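You operate a simulated robot arm through the tools that you are given. There is no shell and no other tool.

Carry out the task below with a simulated robot arm. There is one attempt and no reset: what you move stays moved.

JOB
Flash Rose twice and Amber once with the lighting Main fader at Half.
Fine: bring that fader back to Full afterwards; other controls of the lighting desk, paging box and lamp stay, so do the socket box's plugs.

Only the result counts: the job must be done as asked and must still hold three seconds after the hand-in. Knocking over, shifting, dropping, spilling or breaking anything else fails it.

ROBOT AND FRAMES
A 7-joint arm with a fingered hand, fixed in place. Base frame: the origin is on the floor under the middle of its stand, x ahead of it, y to its left, z up; the work surface is at about z = 0.805. Readings come in m, rad, newtons and seconds.
With the tool pointing down near the work surface it reaches from about 0.8 to 0.92 m from the base axis. Its first joint turns from -2.496 to 2.496 rad. Payload 3 kg.
Tool frame: the origin (TCP) lies between the finger pads and is the grasp point; the fingertips stand 0.026 m ahead of it; z points along the fingers, y is the line along which they close. The gripper opens to 0.148 m; its body begins 0.073 m behind the TCP. The gripper is a hand of 3 fingers: y runs from the thumb to the fingers, the wrist lies at [0, 0, -0.229] in the tool frame.
Orientation is that of the tool frame in the base frame, as a unit quaternion [x, y, z, w]. With the fingers straight down and closing along the base's y, the tool's x points along the base's -x, its y along +y and its z along -z.

CONTROLS
- The arm moves only by the tool arm_command. Its argument "steps" is a list that holds one entry, the list of rows, each a list of 6 numbers: the shift along the base's x, y, z in units of 50 mm (1.0 is 50 mm), then the turn, a rotation vector about the base's x, y, z in units of 6 degrees (1.0 is 6 degrees). In form: [[[dx, dy, dz, ax, ay, az], ...]]. A call has 1 to 20 rows; each row shifts and turns the commanded pose from where the row before left it. A call with a number of a shift or a turn outside -1 to 1 is refused whole. Each row takes 0.2 s and may step no farther than 0.05 m and 0.15 rad from the row before; otherwise, the whole call is refused. A pose out of reach is approached as far as the arm can. The call stops where the force on the tool passes 40 N (or 10 N more than at its start, if that is more) or the arm is blocked; 0.2 s more then pass. In this call time passes only in rows, and 0.2 s behind the last. It gives the time, the measured TCP pose, the force on the tool (base axes), the opening and the grip force at its end, in the units of the frame above (readings bear some noise), with the torque about the TCP (base axes, N m) and any sound that the robot's microphone picked up.
- Cameras (640 x 400 px; columns grow to the right, rows downward): "scene" is fixed at [0.0485, 0.6507, 1.5192]; the picture's right is [-0.68, -0.74, 0.00], its down [-0.29, 0.27, -0.92] and it looks along [0.67, -0.62, -0.40] (base axes); focal length 361 px, centre (320, 200). "wrist" rides on the gripper at [0.068, -0.039, -0.09] in the tool frame; the picture's right is [0.50, 0.87, 0.00], its down [-0.66, 0.38, -0.65] and it looks along [-0.57, 0.33, 0.76] (tool axes); focal length 222 px, centre (320, 200). There is no depth. A picture from a camera that has moved, and an enlarged one, comes with that camera's place and axes in the base frame and with its lens.
- capture(camera): a new picture of that camera. The clock stands still meanwhile.
- slide_trunk(by): slides the trunk up (or, below 0, down) by that many m; the arm rides with it, the base frame stays. It gives what a move gives, with no picture.
- set_fingers(finger1, finger2, thumb_bend): sets how far each is bent, from 0 (flat) to 1 (curled in); at 0.3 the hand is open as for a grip, at 0.7 the pads meet at the TCP. One left out holds its place. A second passes; each finger stops where it meets its share of the squeeze, and holds until it gets a number again. It is the only way to open and close the hand. It gives what a move gives, with no picture; readings hold the bend of each and the force on the fingers (four entries, about 0 where the hand has none), thumb and palm.
- zoom(camera, box): a new picture of the part [left, top, right, bottom] of that camera's present view, enlarged. The clock stands still meanwhile.
- finish_job(): hands the job in; it is judged then, once.

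Places have to be worked out from the pictures, the camera data and where the tool is seen. Open the gripper and draw the arm clear of the work before you hand the job in, unless the task says otherwise.

The tools are called after "Request:" as a command line: name --argument value ..., lists and objects as JSON in quotes. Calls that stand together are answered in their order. arm_command: Moves the arm, as the interface text tells. Its arguments: {"type":"object","properties":{"steps":{"type":"array"}},"required":["steps"]} The other tools are called the same way: slide_trunk (by) moves the trunk up or down; set_fingers (finger1, finger2, thumb_bend) moves the fingers one by one; capture (camera) takes a picture; zoom (camera, box) takes an enlarged picture of a part of a camera's view; finish_job () hands the job in.

At the start:

```text
time_s: 0.0
eef_pos: [0.9053, -0.0084, 1.0887]
tcp_rot: [0.0, 1.0, 0.001, 0.0]
ft_force: [0.0, -0.1, 0.3]
wrist_torque: [-0.02, 0.01, 0.01]
opening: 0.1477
grasp_force: 0.0
shape: jaw
bend: [0.3, 0.3, 0.3]
finger forces: [0.0, 0.0, 0.0, 0.0, 0.1, 0.0]
trunk travel left (down, up): [-0.525, 0.365]
```

scene: 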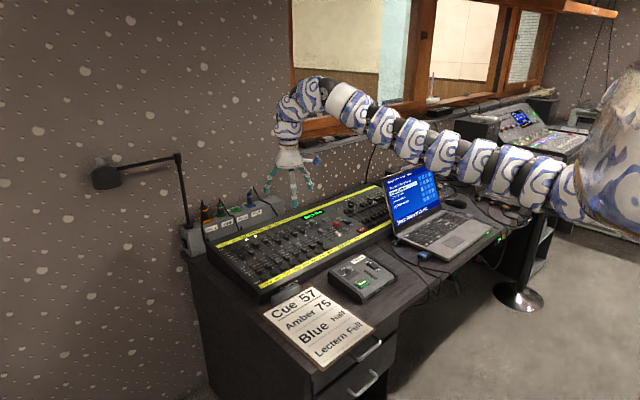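
wrist: 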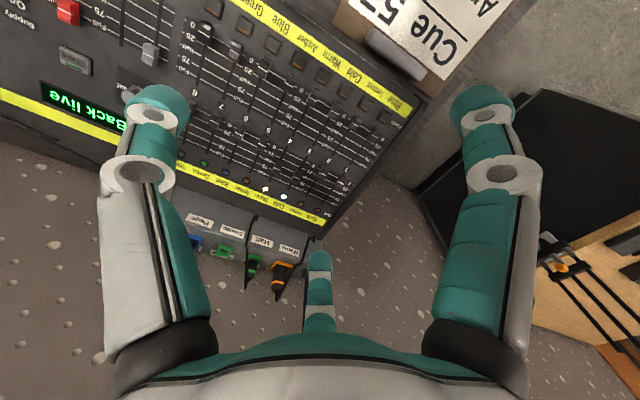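

I start by looking closely at the lighting desk from both cameras before moving anything.

Request:
zoom --camera "scene" --box '[190, 170, 410, 308]'

Request:
zoom --camera "wrist" --box '[160, 0, 440, 175]'

Request:
zoom --camera "wrist" --box '[0, 0, 240, 150]'

Request:
zoom --camera "wrist" --box '[160, 120, 400, 270]'

```text
2.90 times, centred on (300, 239) of scene
camera zoom: at [0.0485, 0.6507, 1.5192], right [-0.68, -0.74, 0.0], down [-0.29, 0.27, -0.92], along [0.67, -0.62, -0.4], focal length 1047 px, centre (378, 87)
```

zoom: 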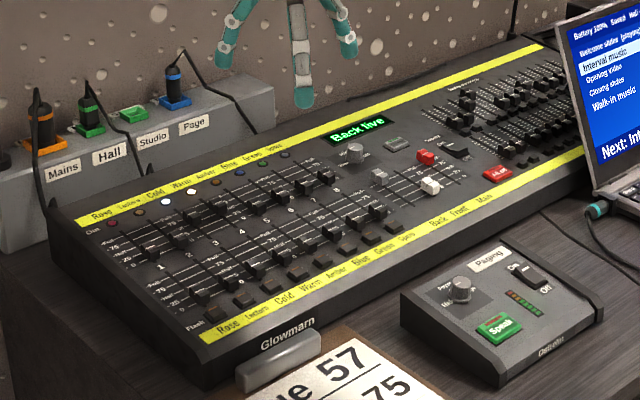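

```text
2.29 times, centred on (300, 88) of wrist
camera zoom: at [0.8362, -0.0477, 1.1788], right [-0.5, 0.87, 0.0], down [0.66, 0.38, 0.65], along [0.57, 0.33, -0.76], focal length 508 px, centre (366, 457)
```

zoom: 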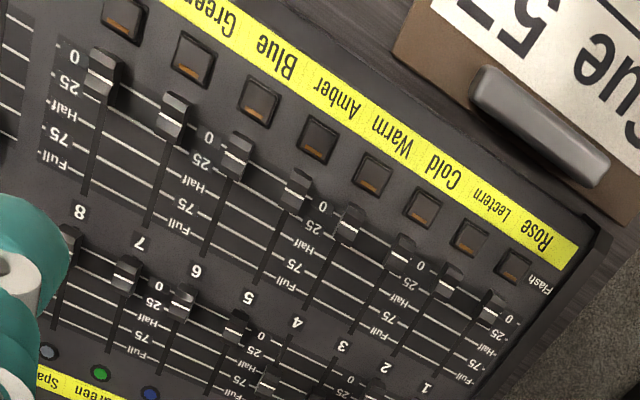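

```text
2.67 times, centred on (120, 75) of wrist
camera zoom: at [0.8362, -0.0477, 1.1788], right [-0.5, 0.87, 0.0], down [0.66, 0.38, 0.65], along [0.57, 0.33, -0.76], focal length 592 px, centre (853, 533)
```

zoom: 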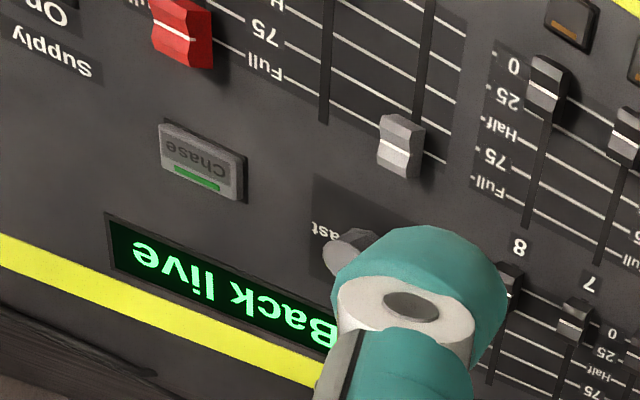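

```text
2.67 times, centred on (280, 195) of wrist
camera zoom: at [0.8362, -0.0477, 1.1788], right [-0.5, 0.87, 0.0], down [0.66, 0.38, 0.65], along [0.57, 0.33, -0.76], focal length 592 px, centre (427, 213)
```

zoom: 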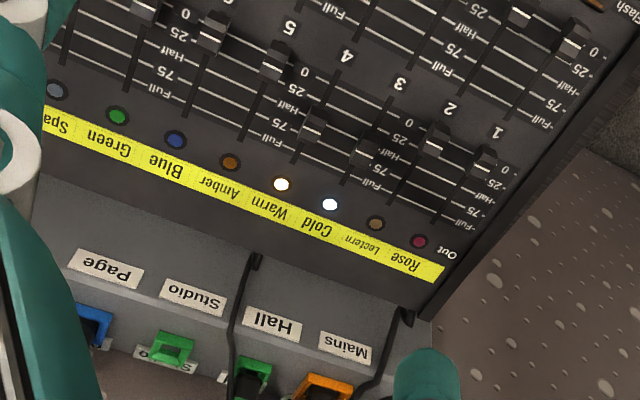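

The desk's near row has Flash buttons (Rose at one end) and the red fader appears to be Main at Full. I zoom in further to measure positions from both cameras.

Request:
zoom --camera "scene" --box '[205, 230, 305, 293]'

Request:
zoom --camera "scene" --box '[290, 195, 390, 258]'

Request:
zoom --camera "wrist" --box '[320, 60, 432, 130]'

Request:
zoom --camera "wrist" --box '[0, 0, 112, 70]'

```text
6.35 times, centred on (255, 262) of scene
camera zoom: at [0.0485, 0.6507, 1.5192], right [-0.68, -0.74, 0.0], down [-0.29, 0.27, -0.92], along [0.67, -0.62, -0.4], focal length 2294 px, centre (733, -190)
```

zoom: 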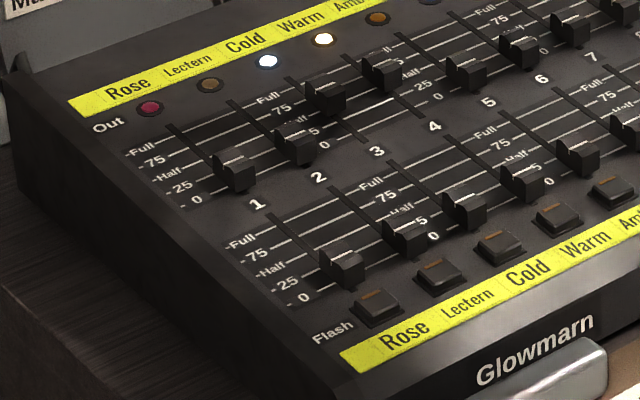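

```text
6.35 times, centred on (340, 226) of scene
camera zoom: at [0.0485, 0.6507, 1.5192], right [-0.68, -0.74, 0.0], down [-0.29, 0.27, -0.92], along [0.67, -0.62, -0.4], focal length 2294 px, centre (193, 32)
```

zoom: 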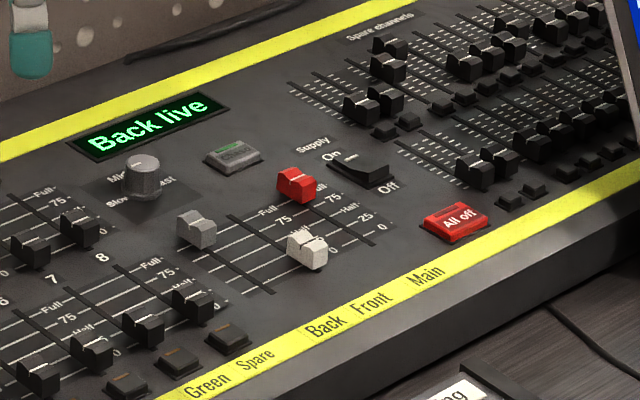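

```text
5.71 times, centred on (376, 95) of wrist
camera zoom: at [0.8362, -0.0477, 1.1788], right [-0.5, 0.87, 0.0], down [0.66, 0.38, 0.65], along [0.57, 0.33, -0.76], focal length 1269 px, centre (0, 800)
```

zoom: 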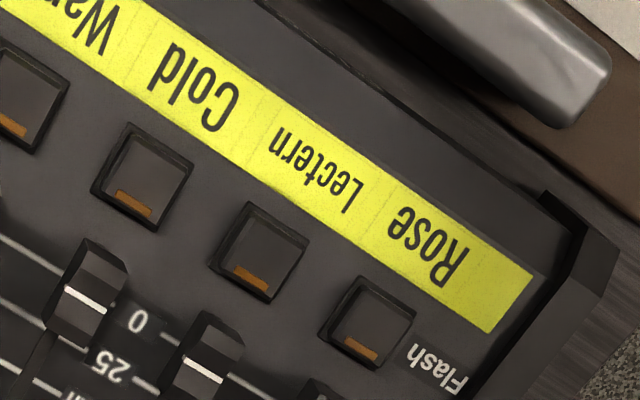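

```text
5.71 times, centred on (56, 35) of wrist
camera zoom: at [0.8362, -0.0477, 1.1788], right [-0.5, 0.87, 0.0], down [0.66, 0.38, 0.65], along [0.57, 0.33, -0.76], focal length 1269 px, centre (1829, 1143)
```

zoom: 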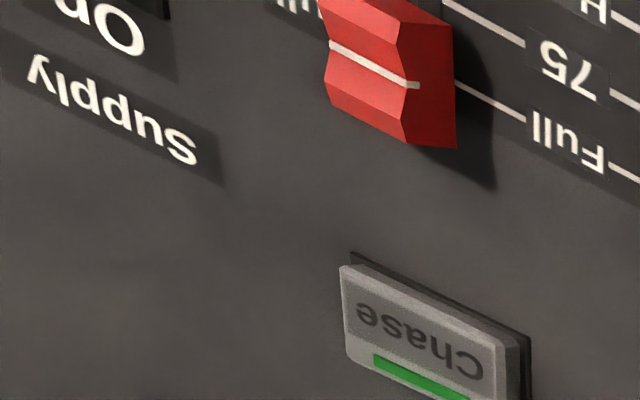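

Triangulating from both views: Rose's flash button is near (0.90, 0.12, 0.80), the red Main fader cap near (0.986, -0.30, 0.835), so the panel slopes up gently toward +x. Now I test which digit is which by curling finger1 and finger2 while in free air, keeping the thumb extended.

Request:
set_fingers --finger1 1.0 --thumb_bend 0.5

Request:
capture --camera "wrist"

Request:
zoom --camera "scene" --box '[240, 130, 360, 205]'

```text
time_s: 1.0
eef_pos: [0.9044, -0.008, 1.089]
tcp_rot: [-0.001, 1.0, 0.0, 0.0]
ft_force: [-0.1, -0.3, 0.3]
wrist_torque: [0.02, 0.01, -0.01]
opening: 0.0557
grasp_force: 0.1
shape: fingers
bend: [1.0, 0.3, 0.5]
finger forces: [0.0, 0.0, 0.0, 0.0, 0.1, 0.0]
trunk travel left (down, up): [-0.525, 0.365]
```

```text
taken
camera wrist: at [0.8363, -0.0476, 1.1788], right [-0.5, 0.87, 0.0], down [0.66, 0.38, 0.65], along [0.57, 0.33, -0.76], focal length 222 px, centre (320, 200)
```

wrist: 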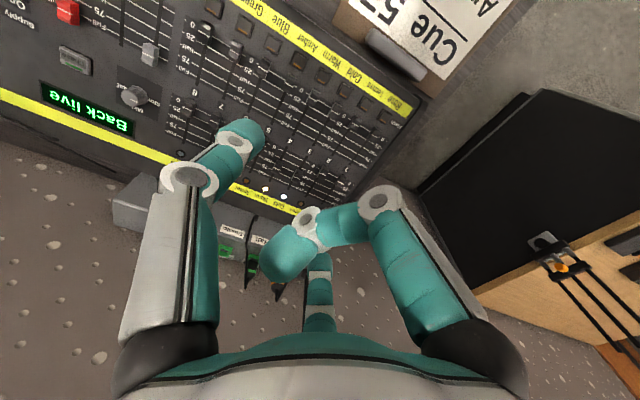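

```text
5.33 times, centred on (300, 168) of scene
camera zoom: at [0.0485, 0.6507, 1.5192], right [-0.68, -0.74, 0.0], down [-0.29, 0.27, -0.92], along [0.67, -0.62, -0.4], focal length 1927 px, centre (427, 373)
```

zoom: 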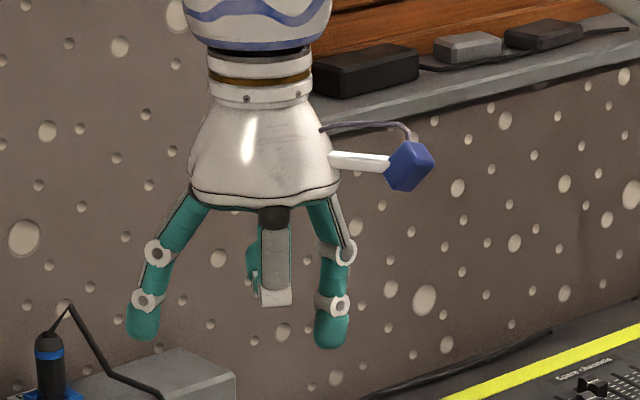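

Finger1 is the near-right digit, finger2 the far one, and the thumb (toward -y) at 0.5 points straight down with its tip about 0.048 m to -y and 0.034 m below the TCP. I curl finger2 too, leaving the thumb as the single poking digit, and lower the trunk a bit for more reach.

Request:
set_fingers --finger2 1.0

Request:
slide_trunk --by -0.12

Request:
capture --camera "wrist"

Request:
zoom --camera "scene" --box '[200, 130, 400, 255]'

```text
time_s: 2.0
eef_pos: [0.9041, -0.0085, 1.088]
tcp_rot: [-0.001, 1.0, 0.0, -0.001]
ft_force: [0.3, 0.0, -0.1]
wrist_torque: [-0.02, -0.01, 0.0]
opening: 0.0615
grasp_force: 0.1
shape: fingers
bend: [1.0, 0.92, 0.5]
finger forces: [0.0, 0.0, 0.1, 0.0, 0.1, 0.0]
trunk travel left (down, up): [-0.525, 0.365]
```

```text
time_s: 3.5
eef_pos: [0.9044, -0.0075, 0.9683]
tcp_rot: [0.0, 1.0, 0.0, 0.0]
ft_force: [-0.3, 0.0, 0.0]
wrist_torque: [0.0, 0.01, -0.01]
opening: 0.0611
grasp_force: 0.0
shape: fingers
bend: [1.0, 0.92, 0.5]
finger forces: [0.0, 0.0, 0.1, 0.0, 0.0, 0.1]
trunk travel left (down, up): [-0.405, 0.485]
```

```text
taken
camera wrist: at [0.8362, -0.0476, 1.059], right [-0.5, 0.87, 0.0], down [0.66, 0.38, 0.65], along [0.57, 0.33, -0.76], focal length 222 px, centre (320, 200)
```

wrist: 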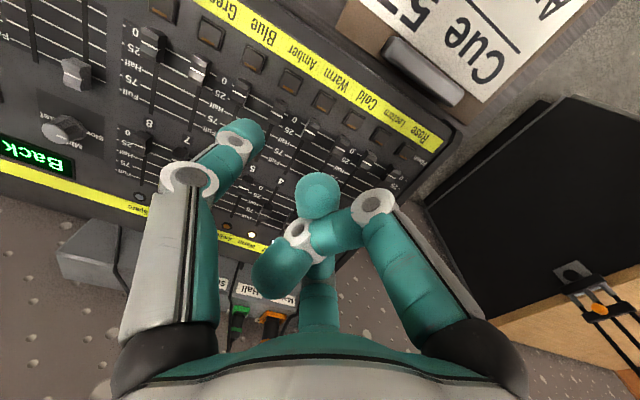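

```text
3.20 times, centred on (300, 192) of scene
camera zoom: at [0.0485, 0.6507, 1.5192], right [-0.68, -0.74, 0.0], down [-0.29, 0.27, -0.92], along [0.67, -0.62, -0.4], focal length 1156 px, centre (384, 224)
```

zoom: 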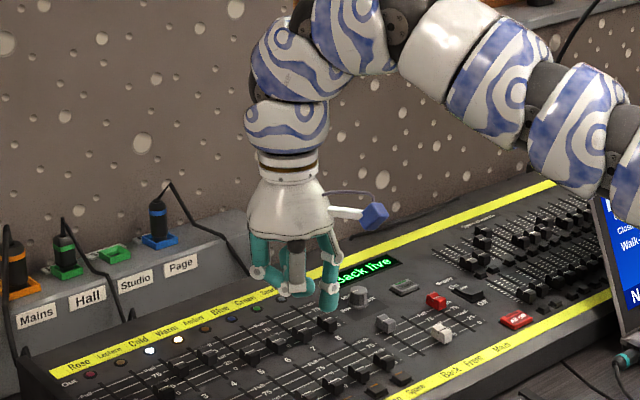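

Finger2 stopped at 0.92 against finger1, which is fine as long as both stay well above the thumb tip; I check the hand profile close up.

Request:
zoom --camera "scene" --box '[260, 180, 340, 230]'

Request:
zoom --camera "wrist" --box '[0, 0, 240, 150]'

Request:
zoom --camera "wrist" --box '[220, 30, 460, 180]'

```text
8.00 times, centred on (300, 205) of scene
camera zoom: at [0.0485, 0.6507, 1.5192], right [-0.68, -0.74, 0.0], down [-0.29, 0.27, -0.92], along [0.67, -0.62, -0.4], focal length 2890 px, centre (480, 160)
```

zoom: 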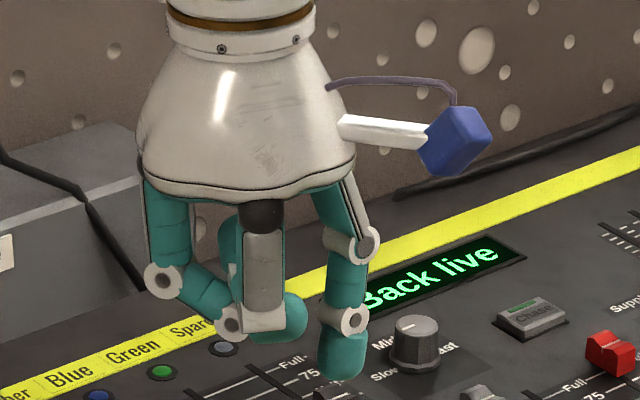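

```text
2.67 times, centred on (120, 75) of wrist
camera zoom: at [0.8362, -0.0476, 1.059], right [-0.5, 0.87, 0.0], down [0.66, 0.38, 0.65], along [0.57, 0.33, -0.76], focal length 592 px, centre (853, 533)
```

zoom: 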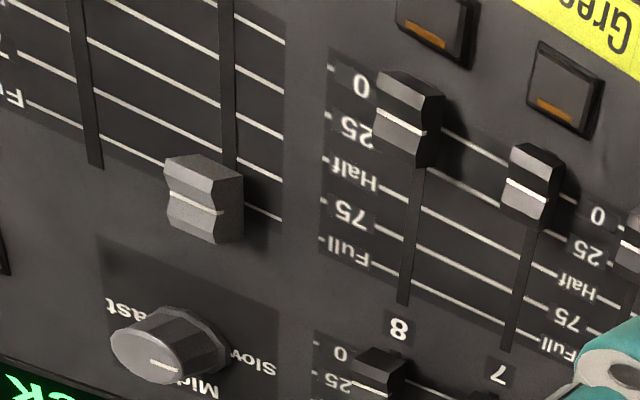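

```text
2.67 times, centred on (340, 105) of wrist
camera zoom: at [0.8362, -0.0476, 1.059], right [-0.5, 0.87, 0.0], down [0.66, 0.38, 0.65], along [0.57, 0.33, -0.76], focal length 592 px, centre (267, 453)
```

zoom: 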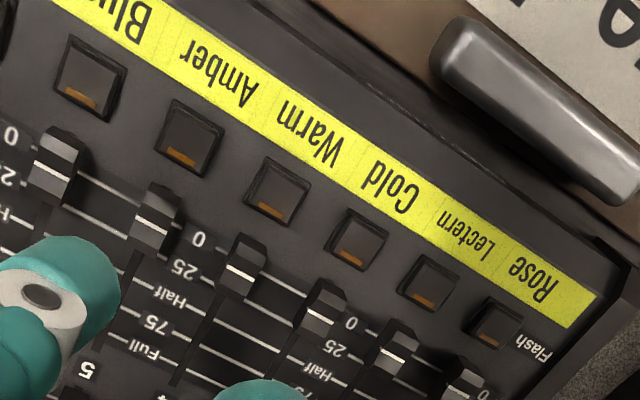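

The thumb is the clear lowest point (others ≥4 cm higher), and re-triangulating puts Rose at about (0.903, 0.115, 0.803) and Amber at about (0.901, -0.045, 0.803), 40 mm pitch. I tilt the tool 18° outward for reach and then move high above the Main fader area to look at it closely.

Request:
arm_command --steps '[[[0, 0, 0, 0, -1, 0], [0, 0, 0, 0, -1, 0], [0, 0, 0, 0, -1, 0], [0.2, -0.9, 0, 0, 0, 0], [0.2, -0.9, 0, 0, 0, 0], [0.2, -0.9, 0, 0, 0, 0], [0.2, -0.9, 0, 0, 0, 0]]]'

Request:
capture --camera "wrist"

Request:
capture --camera "scene"

```text
time_s: 5.1
eef_pos: [0.9428, -0.1882, 0.9666]
tcp_rot: [0.0, 0.988, 0.0, 0.155]
ft_force: [-0.2, -0.2, 0.2]
wrist_torque: [-0.01, 0.0, 0.02]
opening: 0.0611
grasp_force: 0.0
shape: fingers
bend: [1.0, 0.92, 0.5]
finger forces: [0.0, 0.0, 0.1, 0.0, 0.0, 0.0]
trunk travel left (down, up): [-0.405, 0.485]
```

```text
taken
camera wrist: at [0.8503, -0.227, 1.0316], right [-0.48, 0.87, -0.15], down [0.42, 0.38, 0.82], along [0.77, 0.33, -0.55], focal length 222 px, centre (320, 200)
```

wrist: 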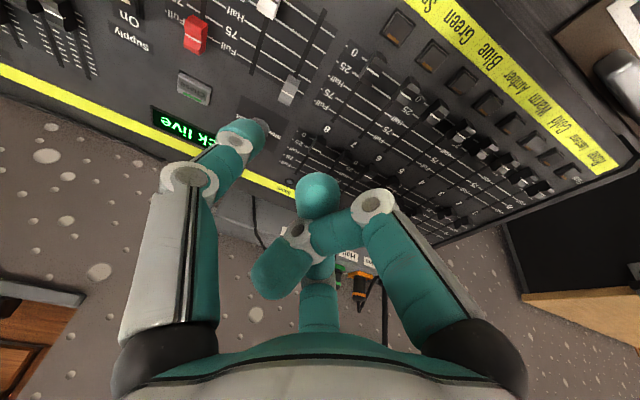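

```text
taken
```

scene: 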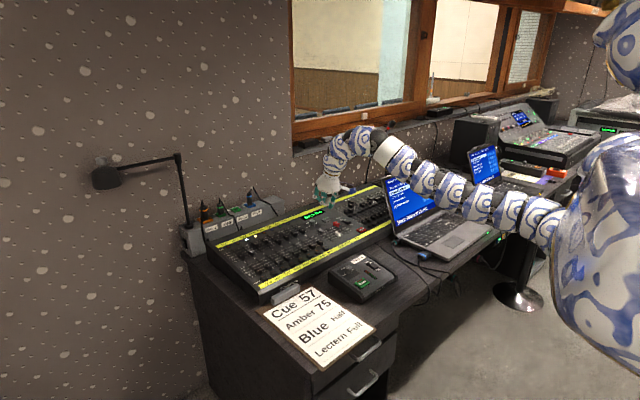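

The arm tracks well at this tilt. I zoom on the Main fader and its scale from here.

Request:
zoom --camera "wrist" --box '[120, 0, 320, 125]'

Request:
zoom --camera "wrist" --box '[150, 0, 250, 62]'

Request:
zoom --camera "scene" --box '[310, 190, 390, 240]'

```text
3.20 times, centred on (220, 62) of wrist
camera zoom: at [0.8503, -0.227, 1.0316], right [-0.48, 0.87, -0.15], down [0.42, 0.38, 0.82], along [0.77, 0.33, -0.55], focal length 711 px, centre (640, 640)
```

zoom: 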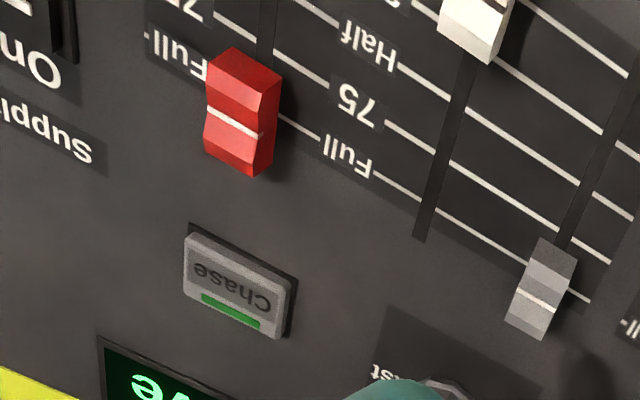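

```text
6.40 times, centred on (200, 31) of wrist
camera zoom: at [0.8503, -0.227, 1.0316], right [-0.48, 0.87, -0.15], down [0.42, 0.38, 0.82], along [0.77, 0.33, -0.55], focal length 1422 px, centre (1088, 1282)
```

zoom: 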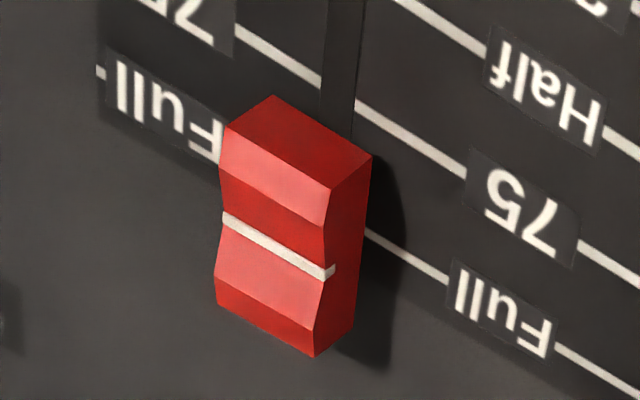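

```text
8.00 times, centred on (350, 215) of scene
camera zoom: at [0.0485, 0.6507, 1.5192], right [-0.68, -0.74, 0.0], down [-0.29, 0.27, -0.92], along [0.67, -0.62, -0.4], focal length 2890 px, centre (80, 80)
```

zoom: 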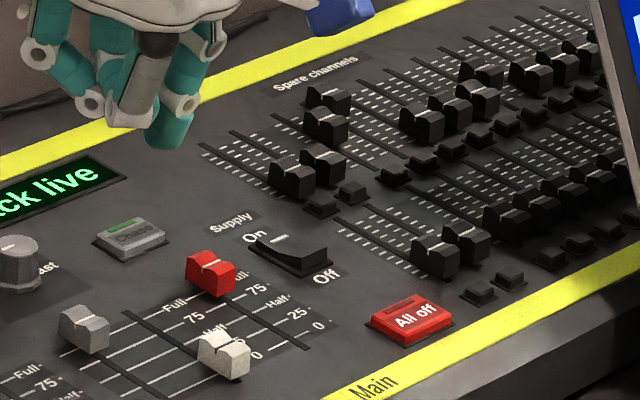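

From three views the Main cap centre is about (0.997, -0.316), top z≈0.827, 24 mm long in x, 15 mm between scale marks, so Half is ~30 mm toward -x; the Supply rocker lies to its -y side. I tilt to 30° for reach, raise the arm, then lower the trunk so the arm is less stretched.

Request:
arm_command --steps '[[[0, 0, 1, 0, -1, 0], [0, 0, 1, 0, -1, 0]]]'

Request:
slide_trunk --by -0.12

Request:
arm_command --steps '[[[0.7, -0.8, 0, 0, 0, 0], [0.7, -0.8, 0, 0, 0, 0]]]'

Request:
capture --camera "wrist"

Request:
capture --camera "scene"

```text
time_s: 5.7
eef_pos: [0.9452, -0.1898, 1.0702]
tcp_rot: [0.001, 0.966, 0.0, 0.259]
ft_force: [0.2, 1.2, 0.6]
wrist_torque: [0.02, 0.04, 0.01]
opening: 0.0615
grasp_force: 0.1
shape: fingers
bend: [1.0, 0.92, 0.5]
finger forces: [0.0, 0.1, 0.1, 0.1, 0.0, 0.0]
trunk travel left (down, up): [-0.405, 0.485]
```

```text
time_s: 7.2
eef_pos: [0.9446, -0.1887, 0.9491]
tcp_rot: [0.001, 0.966, 0.001, 0.259]
ft_force: [-0.1, -0.1, -0.4]
wrist_torque: [-0.02, -0.01, 0.0]
opening: 0.0614
grasp_force: 0.0
shape: fingers
bend: [1.0, 0.92, 0.5]
finger forces: [0.1, 0.0, 0.0, 0.1, 0.0, 0.1]
trunk travel left (down, up): [-0.285, 0.605]
```

```text
refused: row 1 steps farther than a row can; nothing moved
```

```text
taken
camera wrist: at [0.8406, -0.2282, 0.9939], right [-0.43, 0.87, -0.25], down [0.24, 0.38, 0.89], along [0.87, 0.33, -0.37], focal length 222 px, centre (320, 200)
```

wrist: 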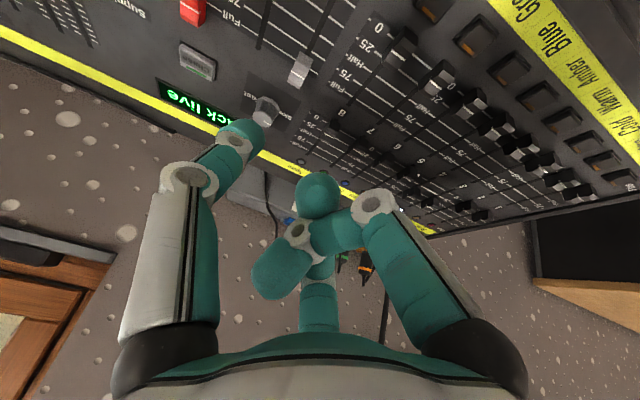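

```text
taken
```

scene: 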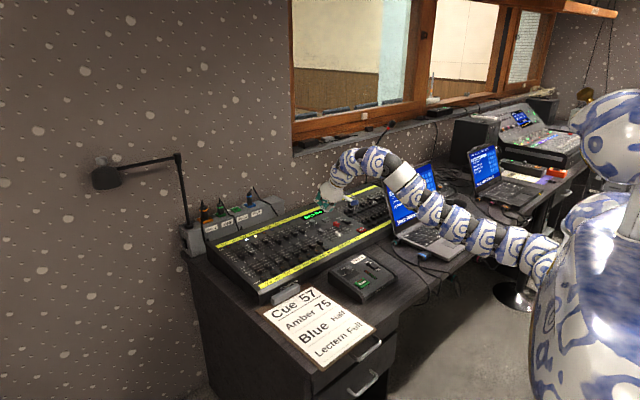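

The per-row step must stay within 50 mm in total length, so I use smaller rows. I move to a point above and just behind the Main cap, still about 6 cm above it.

Request:
arm_command --steps '[[[0.49, -0.535, 0, 0, 0, 0], [0.49, -0.535, 0, 0, 0, 0], [0.49, -0.535, 0, 0, 0, 0]]]'

Request:
capture --camera "wrist"

Request:
zoom --camera "scene" --box '[290, 150, 410, 225]'

```text
time_s: 8.0
eef_pos: [1.0179, -0.2707, 0.9486]
tcp_rot: [0.0, 0.966, 0.0, 0.258]
ft_force: [-0.1, -0.4, -0.8]
wrist_torque: [0.04, 0.01, 0.01]
opening: 0.0612
grasp_force: 0.2
shape: fingers
bend: [1.0, 0.92, 0.5]
finger forces: [0.0, 0.0, 0.1, 0.0, 0.1, 0.0]
trunk travel left (down, up): [-0.285, 0.605]
```

```text
taken
camera wrist: at [0.9142, -0.3099, 0.9934], right [-0.43, 0.87, -0.25], down [0.24, 0.38, 0.89], along [0.87, 0.33, -0.37], focal length 222 px, centre (320, 200)
```

wrist: 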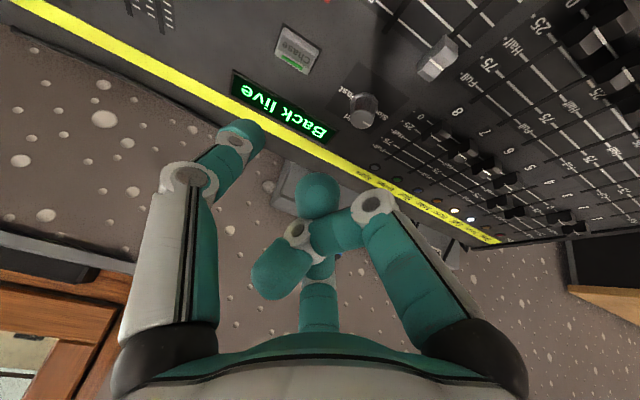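

```text
5.33 times, centred on (350, 188) of scene
camera zoom: at [0.0485, 0.6507, 1.5192], right [-0.68, -0.74, 0.0], down [-0.29, 0.27, -0.92], along [0.67, -0.62, -0.4], focal length 1927 px, centre (160, 267)
```

zoom: 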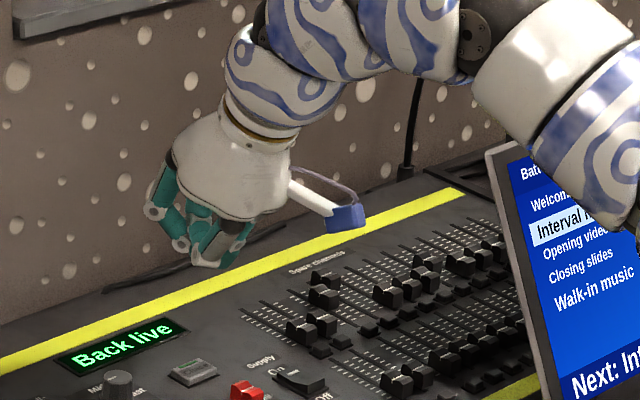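

The arm reaches the spot exactly. The Chase button lies about 24 mm behind the cap, so I must hook the cap's rear edge from just above; I descend part-way (tip still ~2 cm above the cap) and check alignment.

Request:
arm_command --steps '[[[0, 0, -0.65, 0, 0, 0], [0, 0, -0.65, 0, 0, 0]]]'

Request:
capture --camera "wrist"

Request:
zoom --camera "wrist" --box '[180, 20, 340, 120]'

Request:
zoom --camera "scene" --box '[300, 180, 380, 230]'

```text
time_s: 8.6
eef_pos: [1.0194, -0.2702, 0.8835]
tcp_rot: [0.0, 0.966, 0.001, 0.259]
ft_force: [1.0, 1.2, 0.3]
wrist_torque: [0.03, 0.0, 0.02]
opening: 0.0615
grasp_force: 0.1
shape: fingers
bend: [1.0, 0.92, 0.5]
finger forces: [0.0, 0.1, 0.1, 0.1, 0.0, 0.0]
trunk travel left (down, up): [-0.285, 0.605]
```

```text
taken
camera wrist: at [0.9149, -0.3095, 0.9284], right [-0.43, 0.87, -0.25], down [0.24, 0.38, 0.89], along [0.87, 0.33, -0.37], focal length 222 px, centre (320, 200)
```

wrist: 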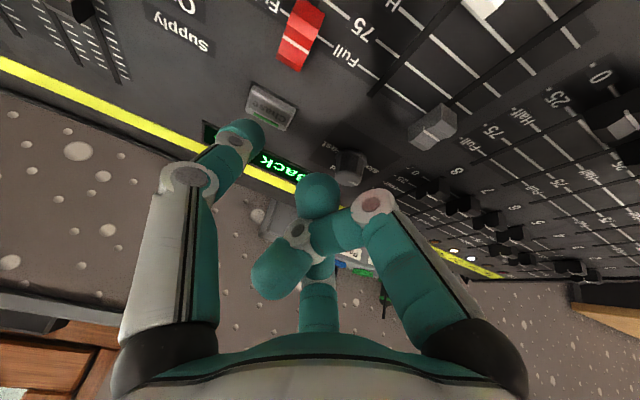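

```text
4.00 times, centred on (260, 70) of wrist
camera zoom: at [0.9149, -0.3095, 0.9284], right [-0.43, 0.87, -0.25], down [0.24, 0.38, 0.89], along [0.87, 0.33, -0.37], focal length 888 px, centre (560, 720)
```

zoom: 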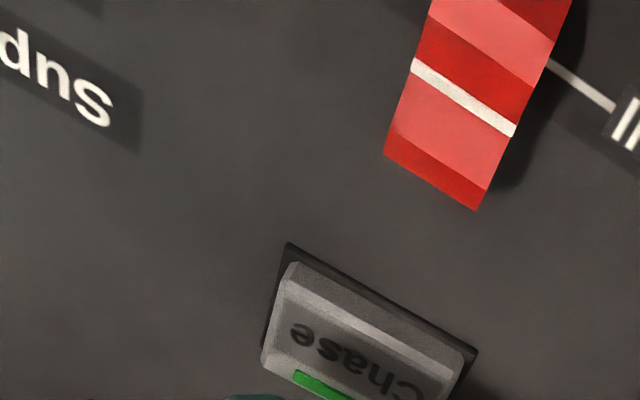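

```text
8.00 times, centred on (340, 205) of scene
camera zoom: at [0.0485, 0.6507, 1.5192], right [-0.68, -0.74, 0.0], down [-0.29, 0.27, -0.92], along [0.67, -0.62, -0.4], focal length 2890 px, centre (160, 160)
```

zoom: 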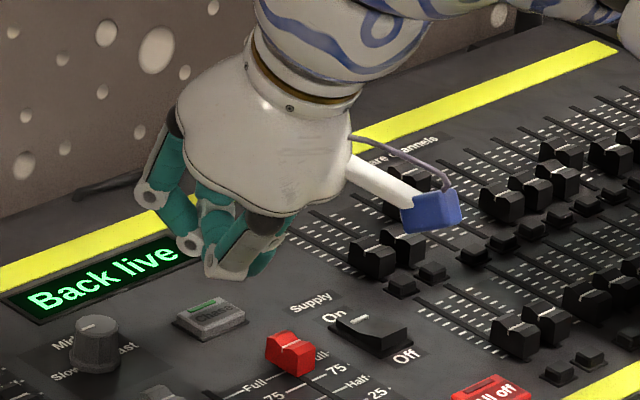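

Refined: the cap's rear top edge is at x≈1.009, z≈0.823, y centre ≈-0.313 (14 mm wide), and the Chase button starts at x≈1.049, so the thumb (centre x≈1.032, ~20 mm thick) fits in the 40 mm gap. I shift +5 mm in y and descend to hook height, staying ~8 mm above the panel.

Request:
arm_command --steps '[[[0, 0.1, -0.25, 0, 0, 0], [0, 0, -0.25, 0, 0, 0], [0, 0, -0.25, 0, 0, 0]]]'

Request:
capture --camera "wrist"

Request:
zoom --camera "wrist" --box '[180, 40, 340, 140]'

Request:
zoom --camera "scene" --box '[300, 190, 380, 240]'

```text
time_s: 9.4
eef_pos: [1.0198, -0.2661, 0.8458]
tcp_rot: [0.001, 0.966, 0.0, 0.26]
ft_force: [0.7, 0.1, 0.0]
wrist_torque: [-0.02, 0.01, 0.02]
opening: 0.0612
grasp_force: 0.0
shape: fingers
bend: [1.0, 0.92, 0.5]
finger forces: [0.0, 0.0, 0.0, 0.0, 1.0, 0.0]
trunk travel left (down, up): [-0.285, 0.605]
```

```text
taken
camera wrist: at [0.915, -0.3052, 0.8909], right [-0.43, 0.87, -0.25], down [0.24, 0.38, 0.89], along [0.87, 0.33, -0.37], focal length 222 px, centre (320, 200)
```

wrist: 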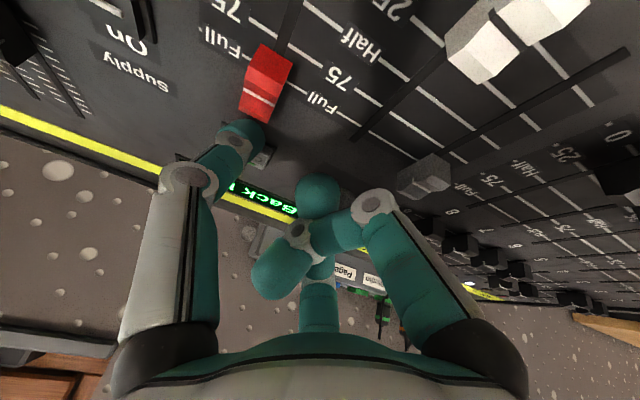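

```text
4.00 times, centred on (260, 90) of wrist
camera zoom: at [0.915, -0.3052, 0.8909], right [-0.43, 0.87, -0.25], down [0.24, 0.38, 0.89], along [0.87, 0.33, -0.37], focal length 888 px, centre (560, 640)
```

zoom: 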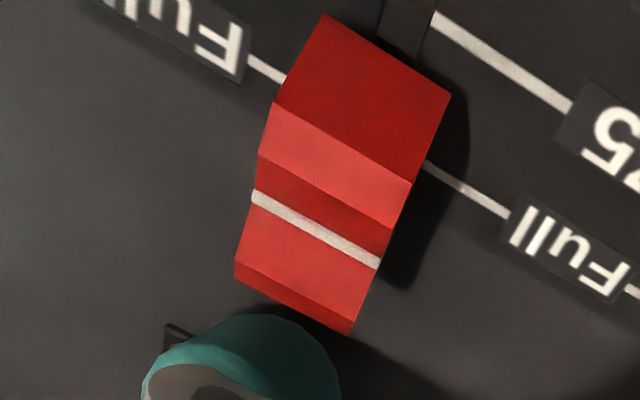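

```text
8.00 times, centred on (340, 215) of scene
camera zoom: at [0.0485, 0.6507, 1.5192], right [-0.68, -0.74, 0.0], down [-0.29, 0.27, -0.92], along [0.67, -0.62, -0.4], focal length 2890 px, centre (160, 80)
```

zoom: 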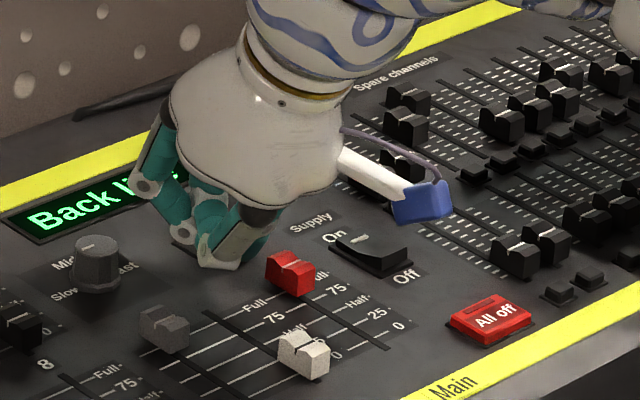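

The thumb sits just behind the cap (small 1 N thumb reading, maybe a light touch). I now push toward -x in small rows, following the panel slope, aiming short of Half at first.

Request:
arm_command --steps '[[[-0.1, 0, 0, 0, 0, 0], [-0.1, 0, -0.01, 0, 0, 0], [-0.1, 0, -0.01, 0, 0, 0], [-0.1, 0, -0.01, 0, 0, 0], [-0.1, 0, -0.01, 0, 0, 0]]]'

Request:
capture --camera "wrist"

Request:
zoom --camera "wrist" --box '[180, 40, 340, 140]'

Request:
zoom --camera "scene" --box '[300, 190, 380, 240]'

```text
time_s: 10.6
eef_pos: [0.9943, -0.2635, 0.8441]
tcp_rot: [0.0, 0.966, 0.0, 0.259]
ft_force: [1.3, 0.1, 2.7]
wrist_torque: [-0.11, -0.06, 0.09]
opening: 0.0617
grasp_force: 2.1
shape: fingers
bend: [1.0, 0.92, 0.5]
finger forces: [0.0, 0.1, 0.0, 0.0, 3.2, 0.0]
trunk travel left (down, up): [-0.285, 0.605]
```

```text
taken
camera wrist: at [0.8898, -0.303, 0.8887], right [-0.43, 0.87, -0.25], down [0.24, 0.38, 0.89], along [0.87, 0.33, -0.37], focal length 222 px, centre (320, 200)
```

wrist: 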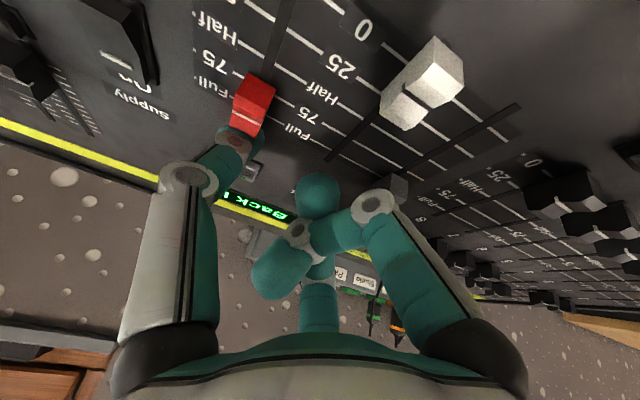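

```text
4.00 times, centred on (260, 90) of wrist
camera zoom: at [0.8898, -0.303, 0.8887], right [-0.43, 0.87, -0.25], down [0.24, 0.38, 0.89], along [0.87, 0.33, -0.37], focal length 888 px, centre (560, 640)
```

zoom: 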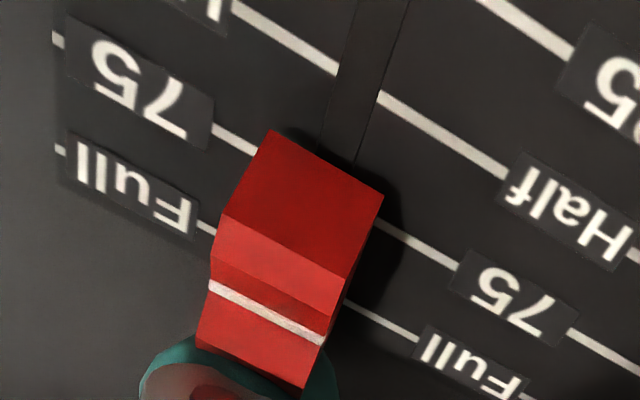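

```text
8.00 times, centred on (340, 215) of scene
camera zoom: at [0.0485, 0.6507, 1.5192], right [-0.68, -0.74, 0.0], down [-0.29, 0.27, -0.92], along [0.67, -0.62, -0.4], focal length 2890 px, centre (160, 80)
```

zoom: 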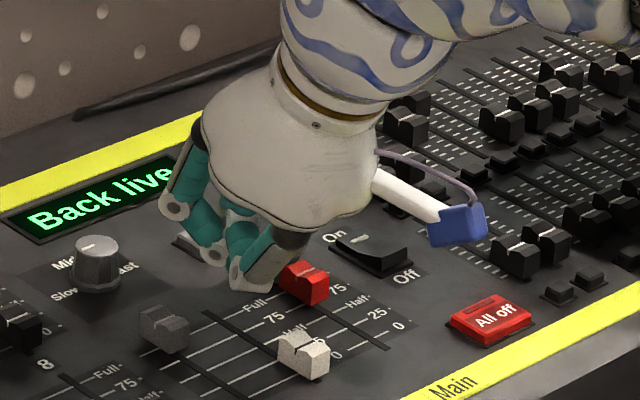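

Push works: the thumb force is ~3 N and the cap has moved ~9 mm (it is about 6 mm short of the 75 mark). About 21 mm more is needed for Half; I push 19 mm and check.

Request:
arm_command --steps '[[[-0.1, 0, -0.01, 0, 0, 0], [-0.1, 0, -0.01, 0, 0, 0], [-0.1, 0, -0.01, 0, 0, 0], [-0.08, 0, -0.01, 0, 0, 0]]]'

Request:
capture --camera "wrist"

Request:
zoom --camera "wrist" --box '[180, 40, 340, 140]'

Request:
zoom --camera "scene" --box '[315, 200, 365, 231]'

```text
time_s: 11.6
eef_pos: [0.975, -0.2647, 0.8419]
tcp_rot: [0.001, 0.966, 0.0, 0.258]
ft_force: [0.4, -0.1, 0.6]
wrist_torque: [-0.05, 0.02, 0.06]
opening: 0.0612
grasp_force: 0.2
shape: fingers
bend: [1.0, 0.92, 0.5]
finger forces: [0.0, 0.1, 0.0, 0.0, 1.2, 0.0]
trunk travel left (down, up): [-0.285, 0.605]
```

```text
taken
camera wrist: at [0.8704, -0.3037, 0.8872], right [-0.43, 0.87, -0.25], down [0.24, 0.38, 0.89], along [0.87, 0.33, -0.37], focal length 222 px, centre (320, 200)
```

wrist: 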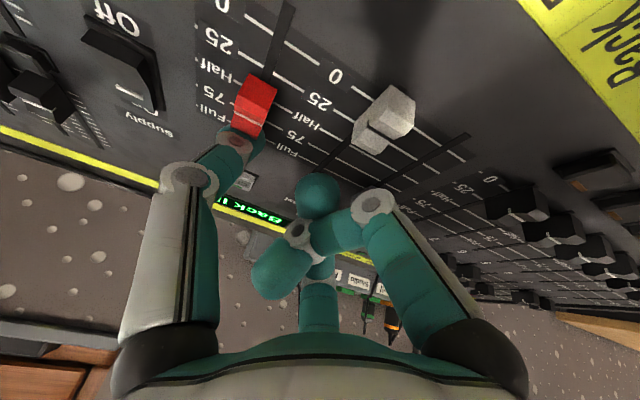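

```text
4.00 times, centred on (260, 90) of wrist
camera zoom: at [0.8704, -0.3037, 0.8872], right [-0.43, 0.87, -0.25], down [0.24, 0.38, 0.89], along [0.87, 0.33, -0.37], focal length 888 px, centre (560, 640)
```

zoom: 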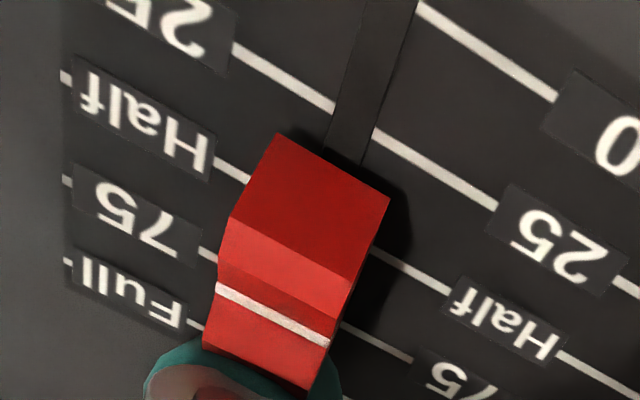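

```text
12.80 times, centred on (340, 216) of scene
camera zoom: at [0.0485, 0.6507, 1.5192], right [-0.68, -0.74, 0.0], down [-0.29, 0.27, -0.92], along [0.67, -0.62, -0.4], focal length 4624 px, centre (64, 2)
```

zoom: 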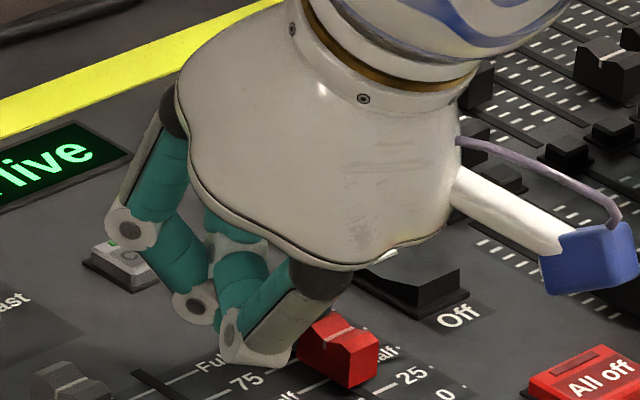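

Comparing cap-to-tick offsets in the same image (now vs. at Full), the cap is at Half within about 1 mm, perhaps slightly short. I nudge 0.75 mm more, then back the thumb off (+x), and lift straight up to check unobstructed.

Request:
arm_command --steps '[[[-0.015, 0, 0, 0, 0, 0], [0.1, 0, 0.02, 0, 0, 0], [0.1, 0, 0.05, 0, 0, 0], [0, 0, 0.6, 0, 0, 0], [0, 0, 0.6, 0, 0, 0], [-0.4, 0, 0.2, 0, 0, 0]]]'

Request:
capture --camera "wrist"

Request:
zoom --camera "wrist" --box '[200, 0, 360, 100]'

Request:
zoom --camera "scene" --box '[315, 205, 365, 236]'

```text
time_s: 13.0
eef_pos: [0.9628, -0.2645, 0.9172]
tcp_rot: [0.0, 0.966, 0.0, 0.258]
ft_force: [0.2, 0.5, -0.2]
wrist_torque: [0.01, 0.02, 0.04]
opening: 0.0613
grasp_force: 0.1
shape: fingers
bend: [1.0, 0.92, 0.5]
finger forces: [0.1, 0.0, 0.0, 0.0, 0.1, 0.1]
trunk travel left (down, up): [-0.285, 0.605]
```

```text
taken
camera wrist: at [0.858, -0.3037, 0.9617], right [-0.43, 0.87, -0.25], down [0.24, 0.38, 0.89], along [0.87, 0.33, -0.37], focal length 222 px, centre (320, 200)
```

wrist: 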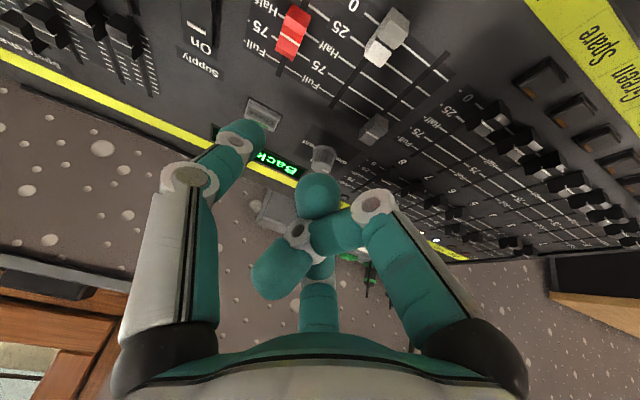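

```text
4.00 times, centred on (280, 50) of wrist
camera zoom: at [0.858, -0.3037, 0.9617], right [-0.43, 0.87, -0.25], down [0.24, 0.38, 0.89], along [0.87, 0.33, -0.37], focal length 888 px, centre (480, 800)
```

zoom: 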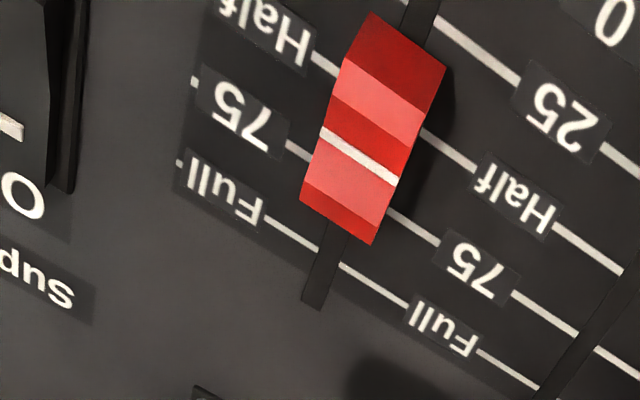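

```text
12.80 times, centred on (340, 220) of scene
camera zoom: at [0.0485, 0.6507, 1.5192], right [-0.68, -0.74, 0.0], down [-0.29, 0.27, -0.92], along [0.67, -0.62, -0.4], focal length 4624 px, centre (64, -62)
```

zoom: 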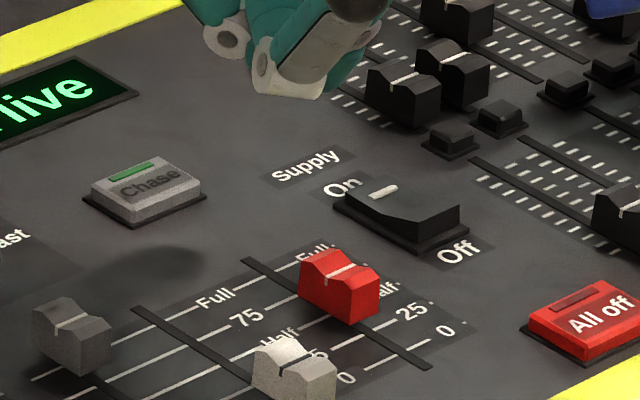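

The Main cap now sits at Half (cap centre ≈0.966 vs. Half tick ≈0.966–0.968), with Supply, Front and Back untouched. Next I raise, reduce the tilt to 18°, and travel high across to above the Rose flash button.

Request:
arm_command --steps '[[[0, 0, 0.4, 0, 1, 0], [0, 0, 0.4, 0, 1, 0], [-0.15, 0.9, 0, 0, 0, 0], [-0.15, 0.9, 0, 0, 0, 0], [-0.15, 0.9, 0, 0, 0, 0], [-0.15, 0.9, 0, 0, 0, 0], [-0.15, 0.9, 0, 0, 0, 0], [-0.15, 0.9, 0, 0, 0, 0], [-0.15, 0.9, 0, 0, 0, 0], [-0.15, 0.9, 0, 0, 0, 0], [-0.13, 0.9, 0, 0, 0, 0], [0, 0.45, 0, 0, 0, 0]]]'

Request:
capture --camera "wrist"

Request:
capture --camera "scene"

```text
time_s: 15.6
eef_pos: [0.8977, 0.1634, 0.9569]
tcp_rot: [0.0, 0.988, 0.0, 0.156]
ft_force: [0.1, -0.9, -0.2]
wrist_torque: [-0.05, -0.01, 0.0]
opening: 0.0615
grasp_force: 0.0
shape: fingers
bend: [1.0, 0.92, 0.5]
finger forces: [0.1, 0.1, 0.1, 0.1, 0.1, 0.0]
trunk travel left (down, up): [-0.285, 0.605]
```

```text
taken
camera wrist: at [0.8037, 0.1241, 1.0225], right [-0.47, 0.87, -0.15], down [0.42, 0.38, 0.82], along [0.77, 0.33, -0.54], focal length 222 px, centre (320, 200)
```

wrist: 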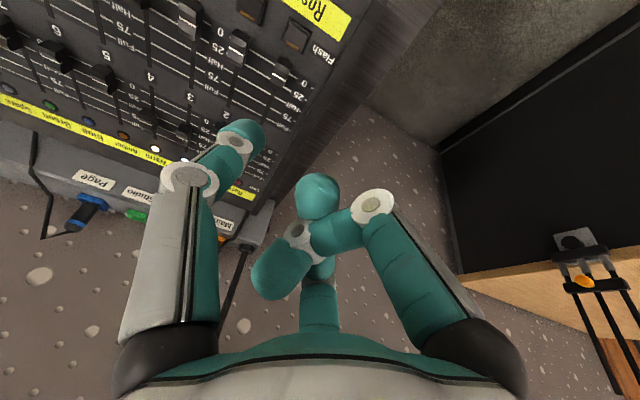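

```text
taken
```

scene: 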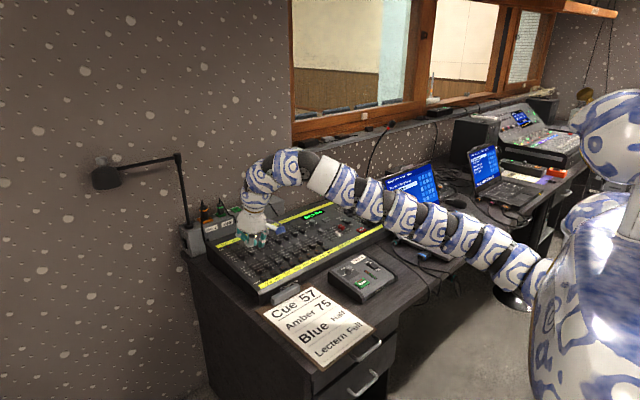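

I'm above the Rose end. I measure Rose's flash button precisely in this view.

Request:
zoom --camera "wrist" --box '[220, 0, 380, 100]'

Request:
zoom --camera "scene" --box '[215, 220, 315, 283]'

```text
4.00 times, centred on (300, 50) of wrist
camera zoom: at [0.8037, 0.1241, 1.0225], right [-0.47, 0.87, -0.15], down [0.42, 0.38, 0.82], along [0.77, 0.33, -0.54], focal length 888 px, centre (400, 800)
```

zoom: 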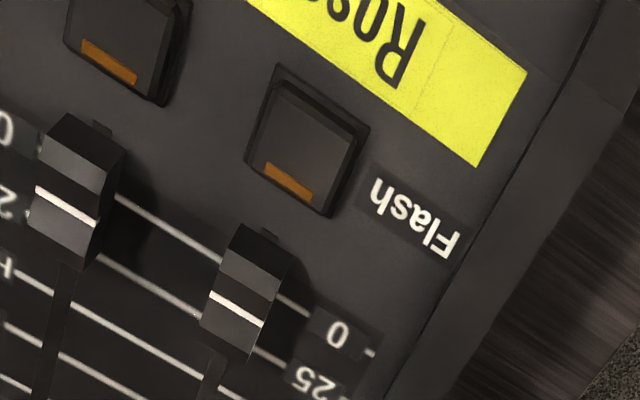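

```text
6.35 times, centred on (265, 252) of scene
camera zoom: at [0.0485, 0.6507, 1.5192], right [-0.68, -0.74, 0.0], down [-0.29, 0.27, -0.92], along [0.67, -0.62, -0.4], focal length 2294 px, centre (669, -127)
```

zoom: 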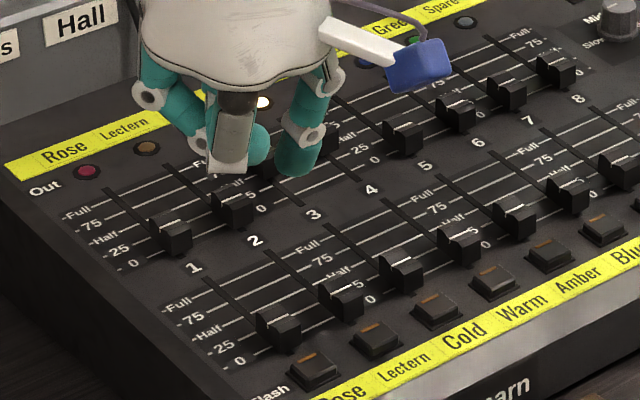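

Rose's button top centre is at about (0.901, 0.1155, 0.804), confirming earlier estimates. I align the thumb over it and descend to about 15 mm above the button.

Request:
arm_command --steps '[[[-0.06, 0, -0.7, 0, 0, 0], [0, 0, -0.7, 0, 0, 0], [0, 0, -0.7, 0, 0, 0]]]'

Request:
capture --camera "wrist"

Request:
zoom --camera "wrist" --box '[180, 40, 340, 140]'

Request:
zoom --camera "scene" --box '[220, 235, 300, 285]'

```text
time_s: 16.4
eef_pos: [0.8947, 0.1646, 0.8501]
tcp_rot: [-0.001, 0.988, 0.0, 0.157]
ft_force: [-0.3, 0.6, -0.3]
wrist_torque: [0.02, 0.01, -0.01]
opening: 0.061
grasp_force: 0.2
shape: fingers
bend: [1.0, 0.92, 0.5]
finger forces: [0.0, 0.0, 0.1, 0.1, 0.0, 0.1]
trunk travel left (down, up): [-0.285, 0.605]
```

```text
taken
camera wrist: at [0.8027, 0.125, 0.9159], right [-0.48, 0.87, -0.15], down [0.42, 0.38, 0.82], along [0.77, 0.33, -0.54], focal length 222 px, centre (320, 200)
```

wrist: 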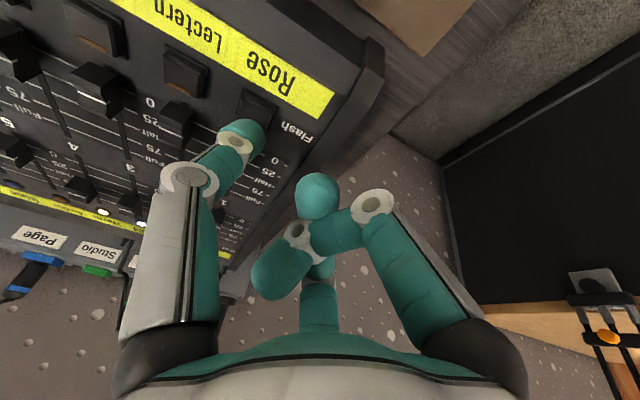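

```text
4.00 times, centred on (260, 90) of wrist
camera zoom: at [0.8027, 0.125, 0.9159], right [-0.48, 0.87, -0.15], down [0.42, 0.38, 0.82], along [0.77, 0.33, -0.54], focal length 888 px, centre (560, 640)
```

zoom: 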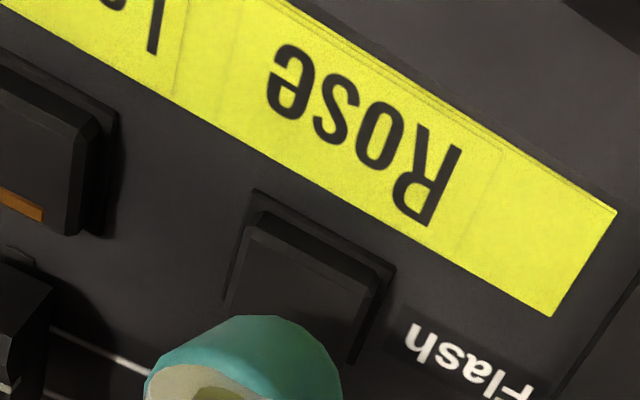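

```text
8.00 times, centred on (260, 260) of scene
camera zoom: at [0.0485, 0.6507, 1.5192], right [-0.68, -0.74, 0.0], down [-0.29, 0.27, -0.92], along [0.67, -0.62, -0.4], focal length 2890 px, centre (800, -280)
```

zoom: 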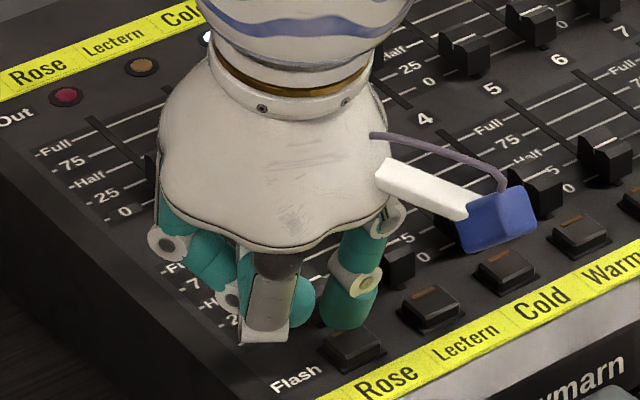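

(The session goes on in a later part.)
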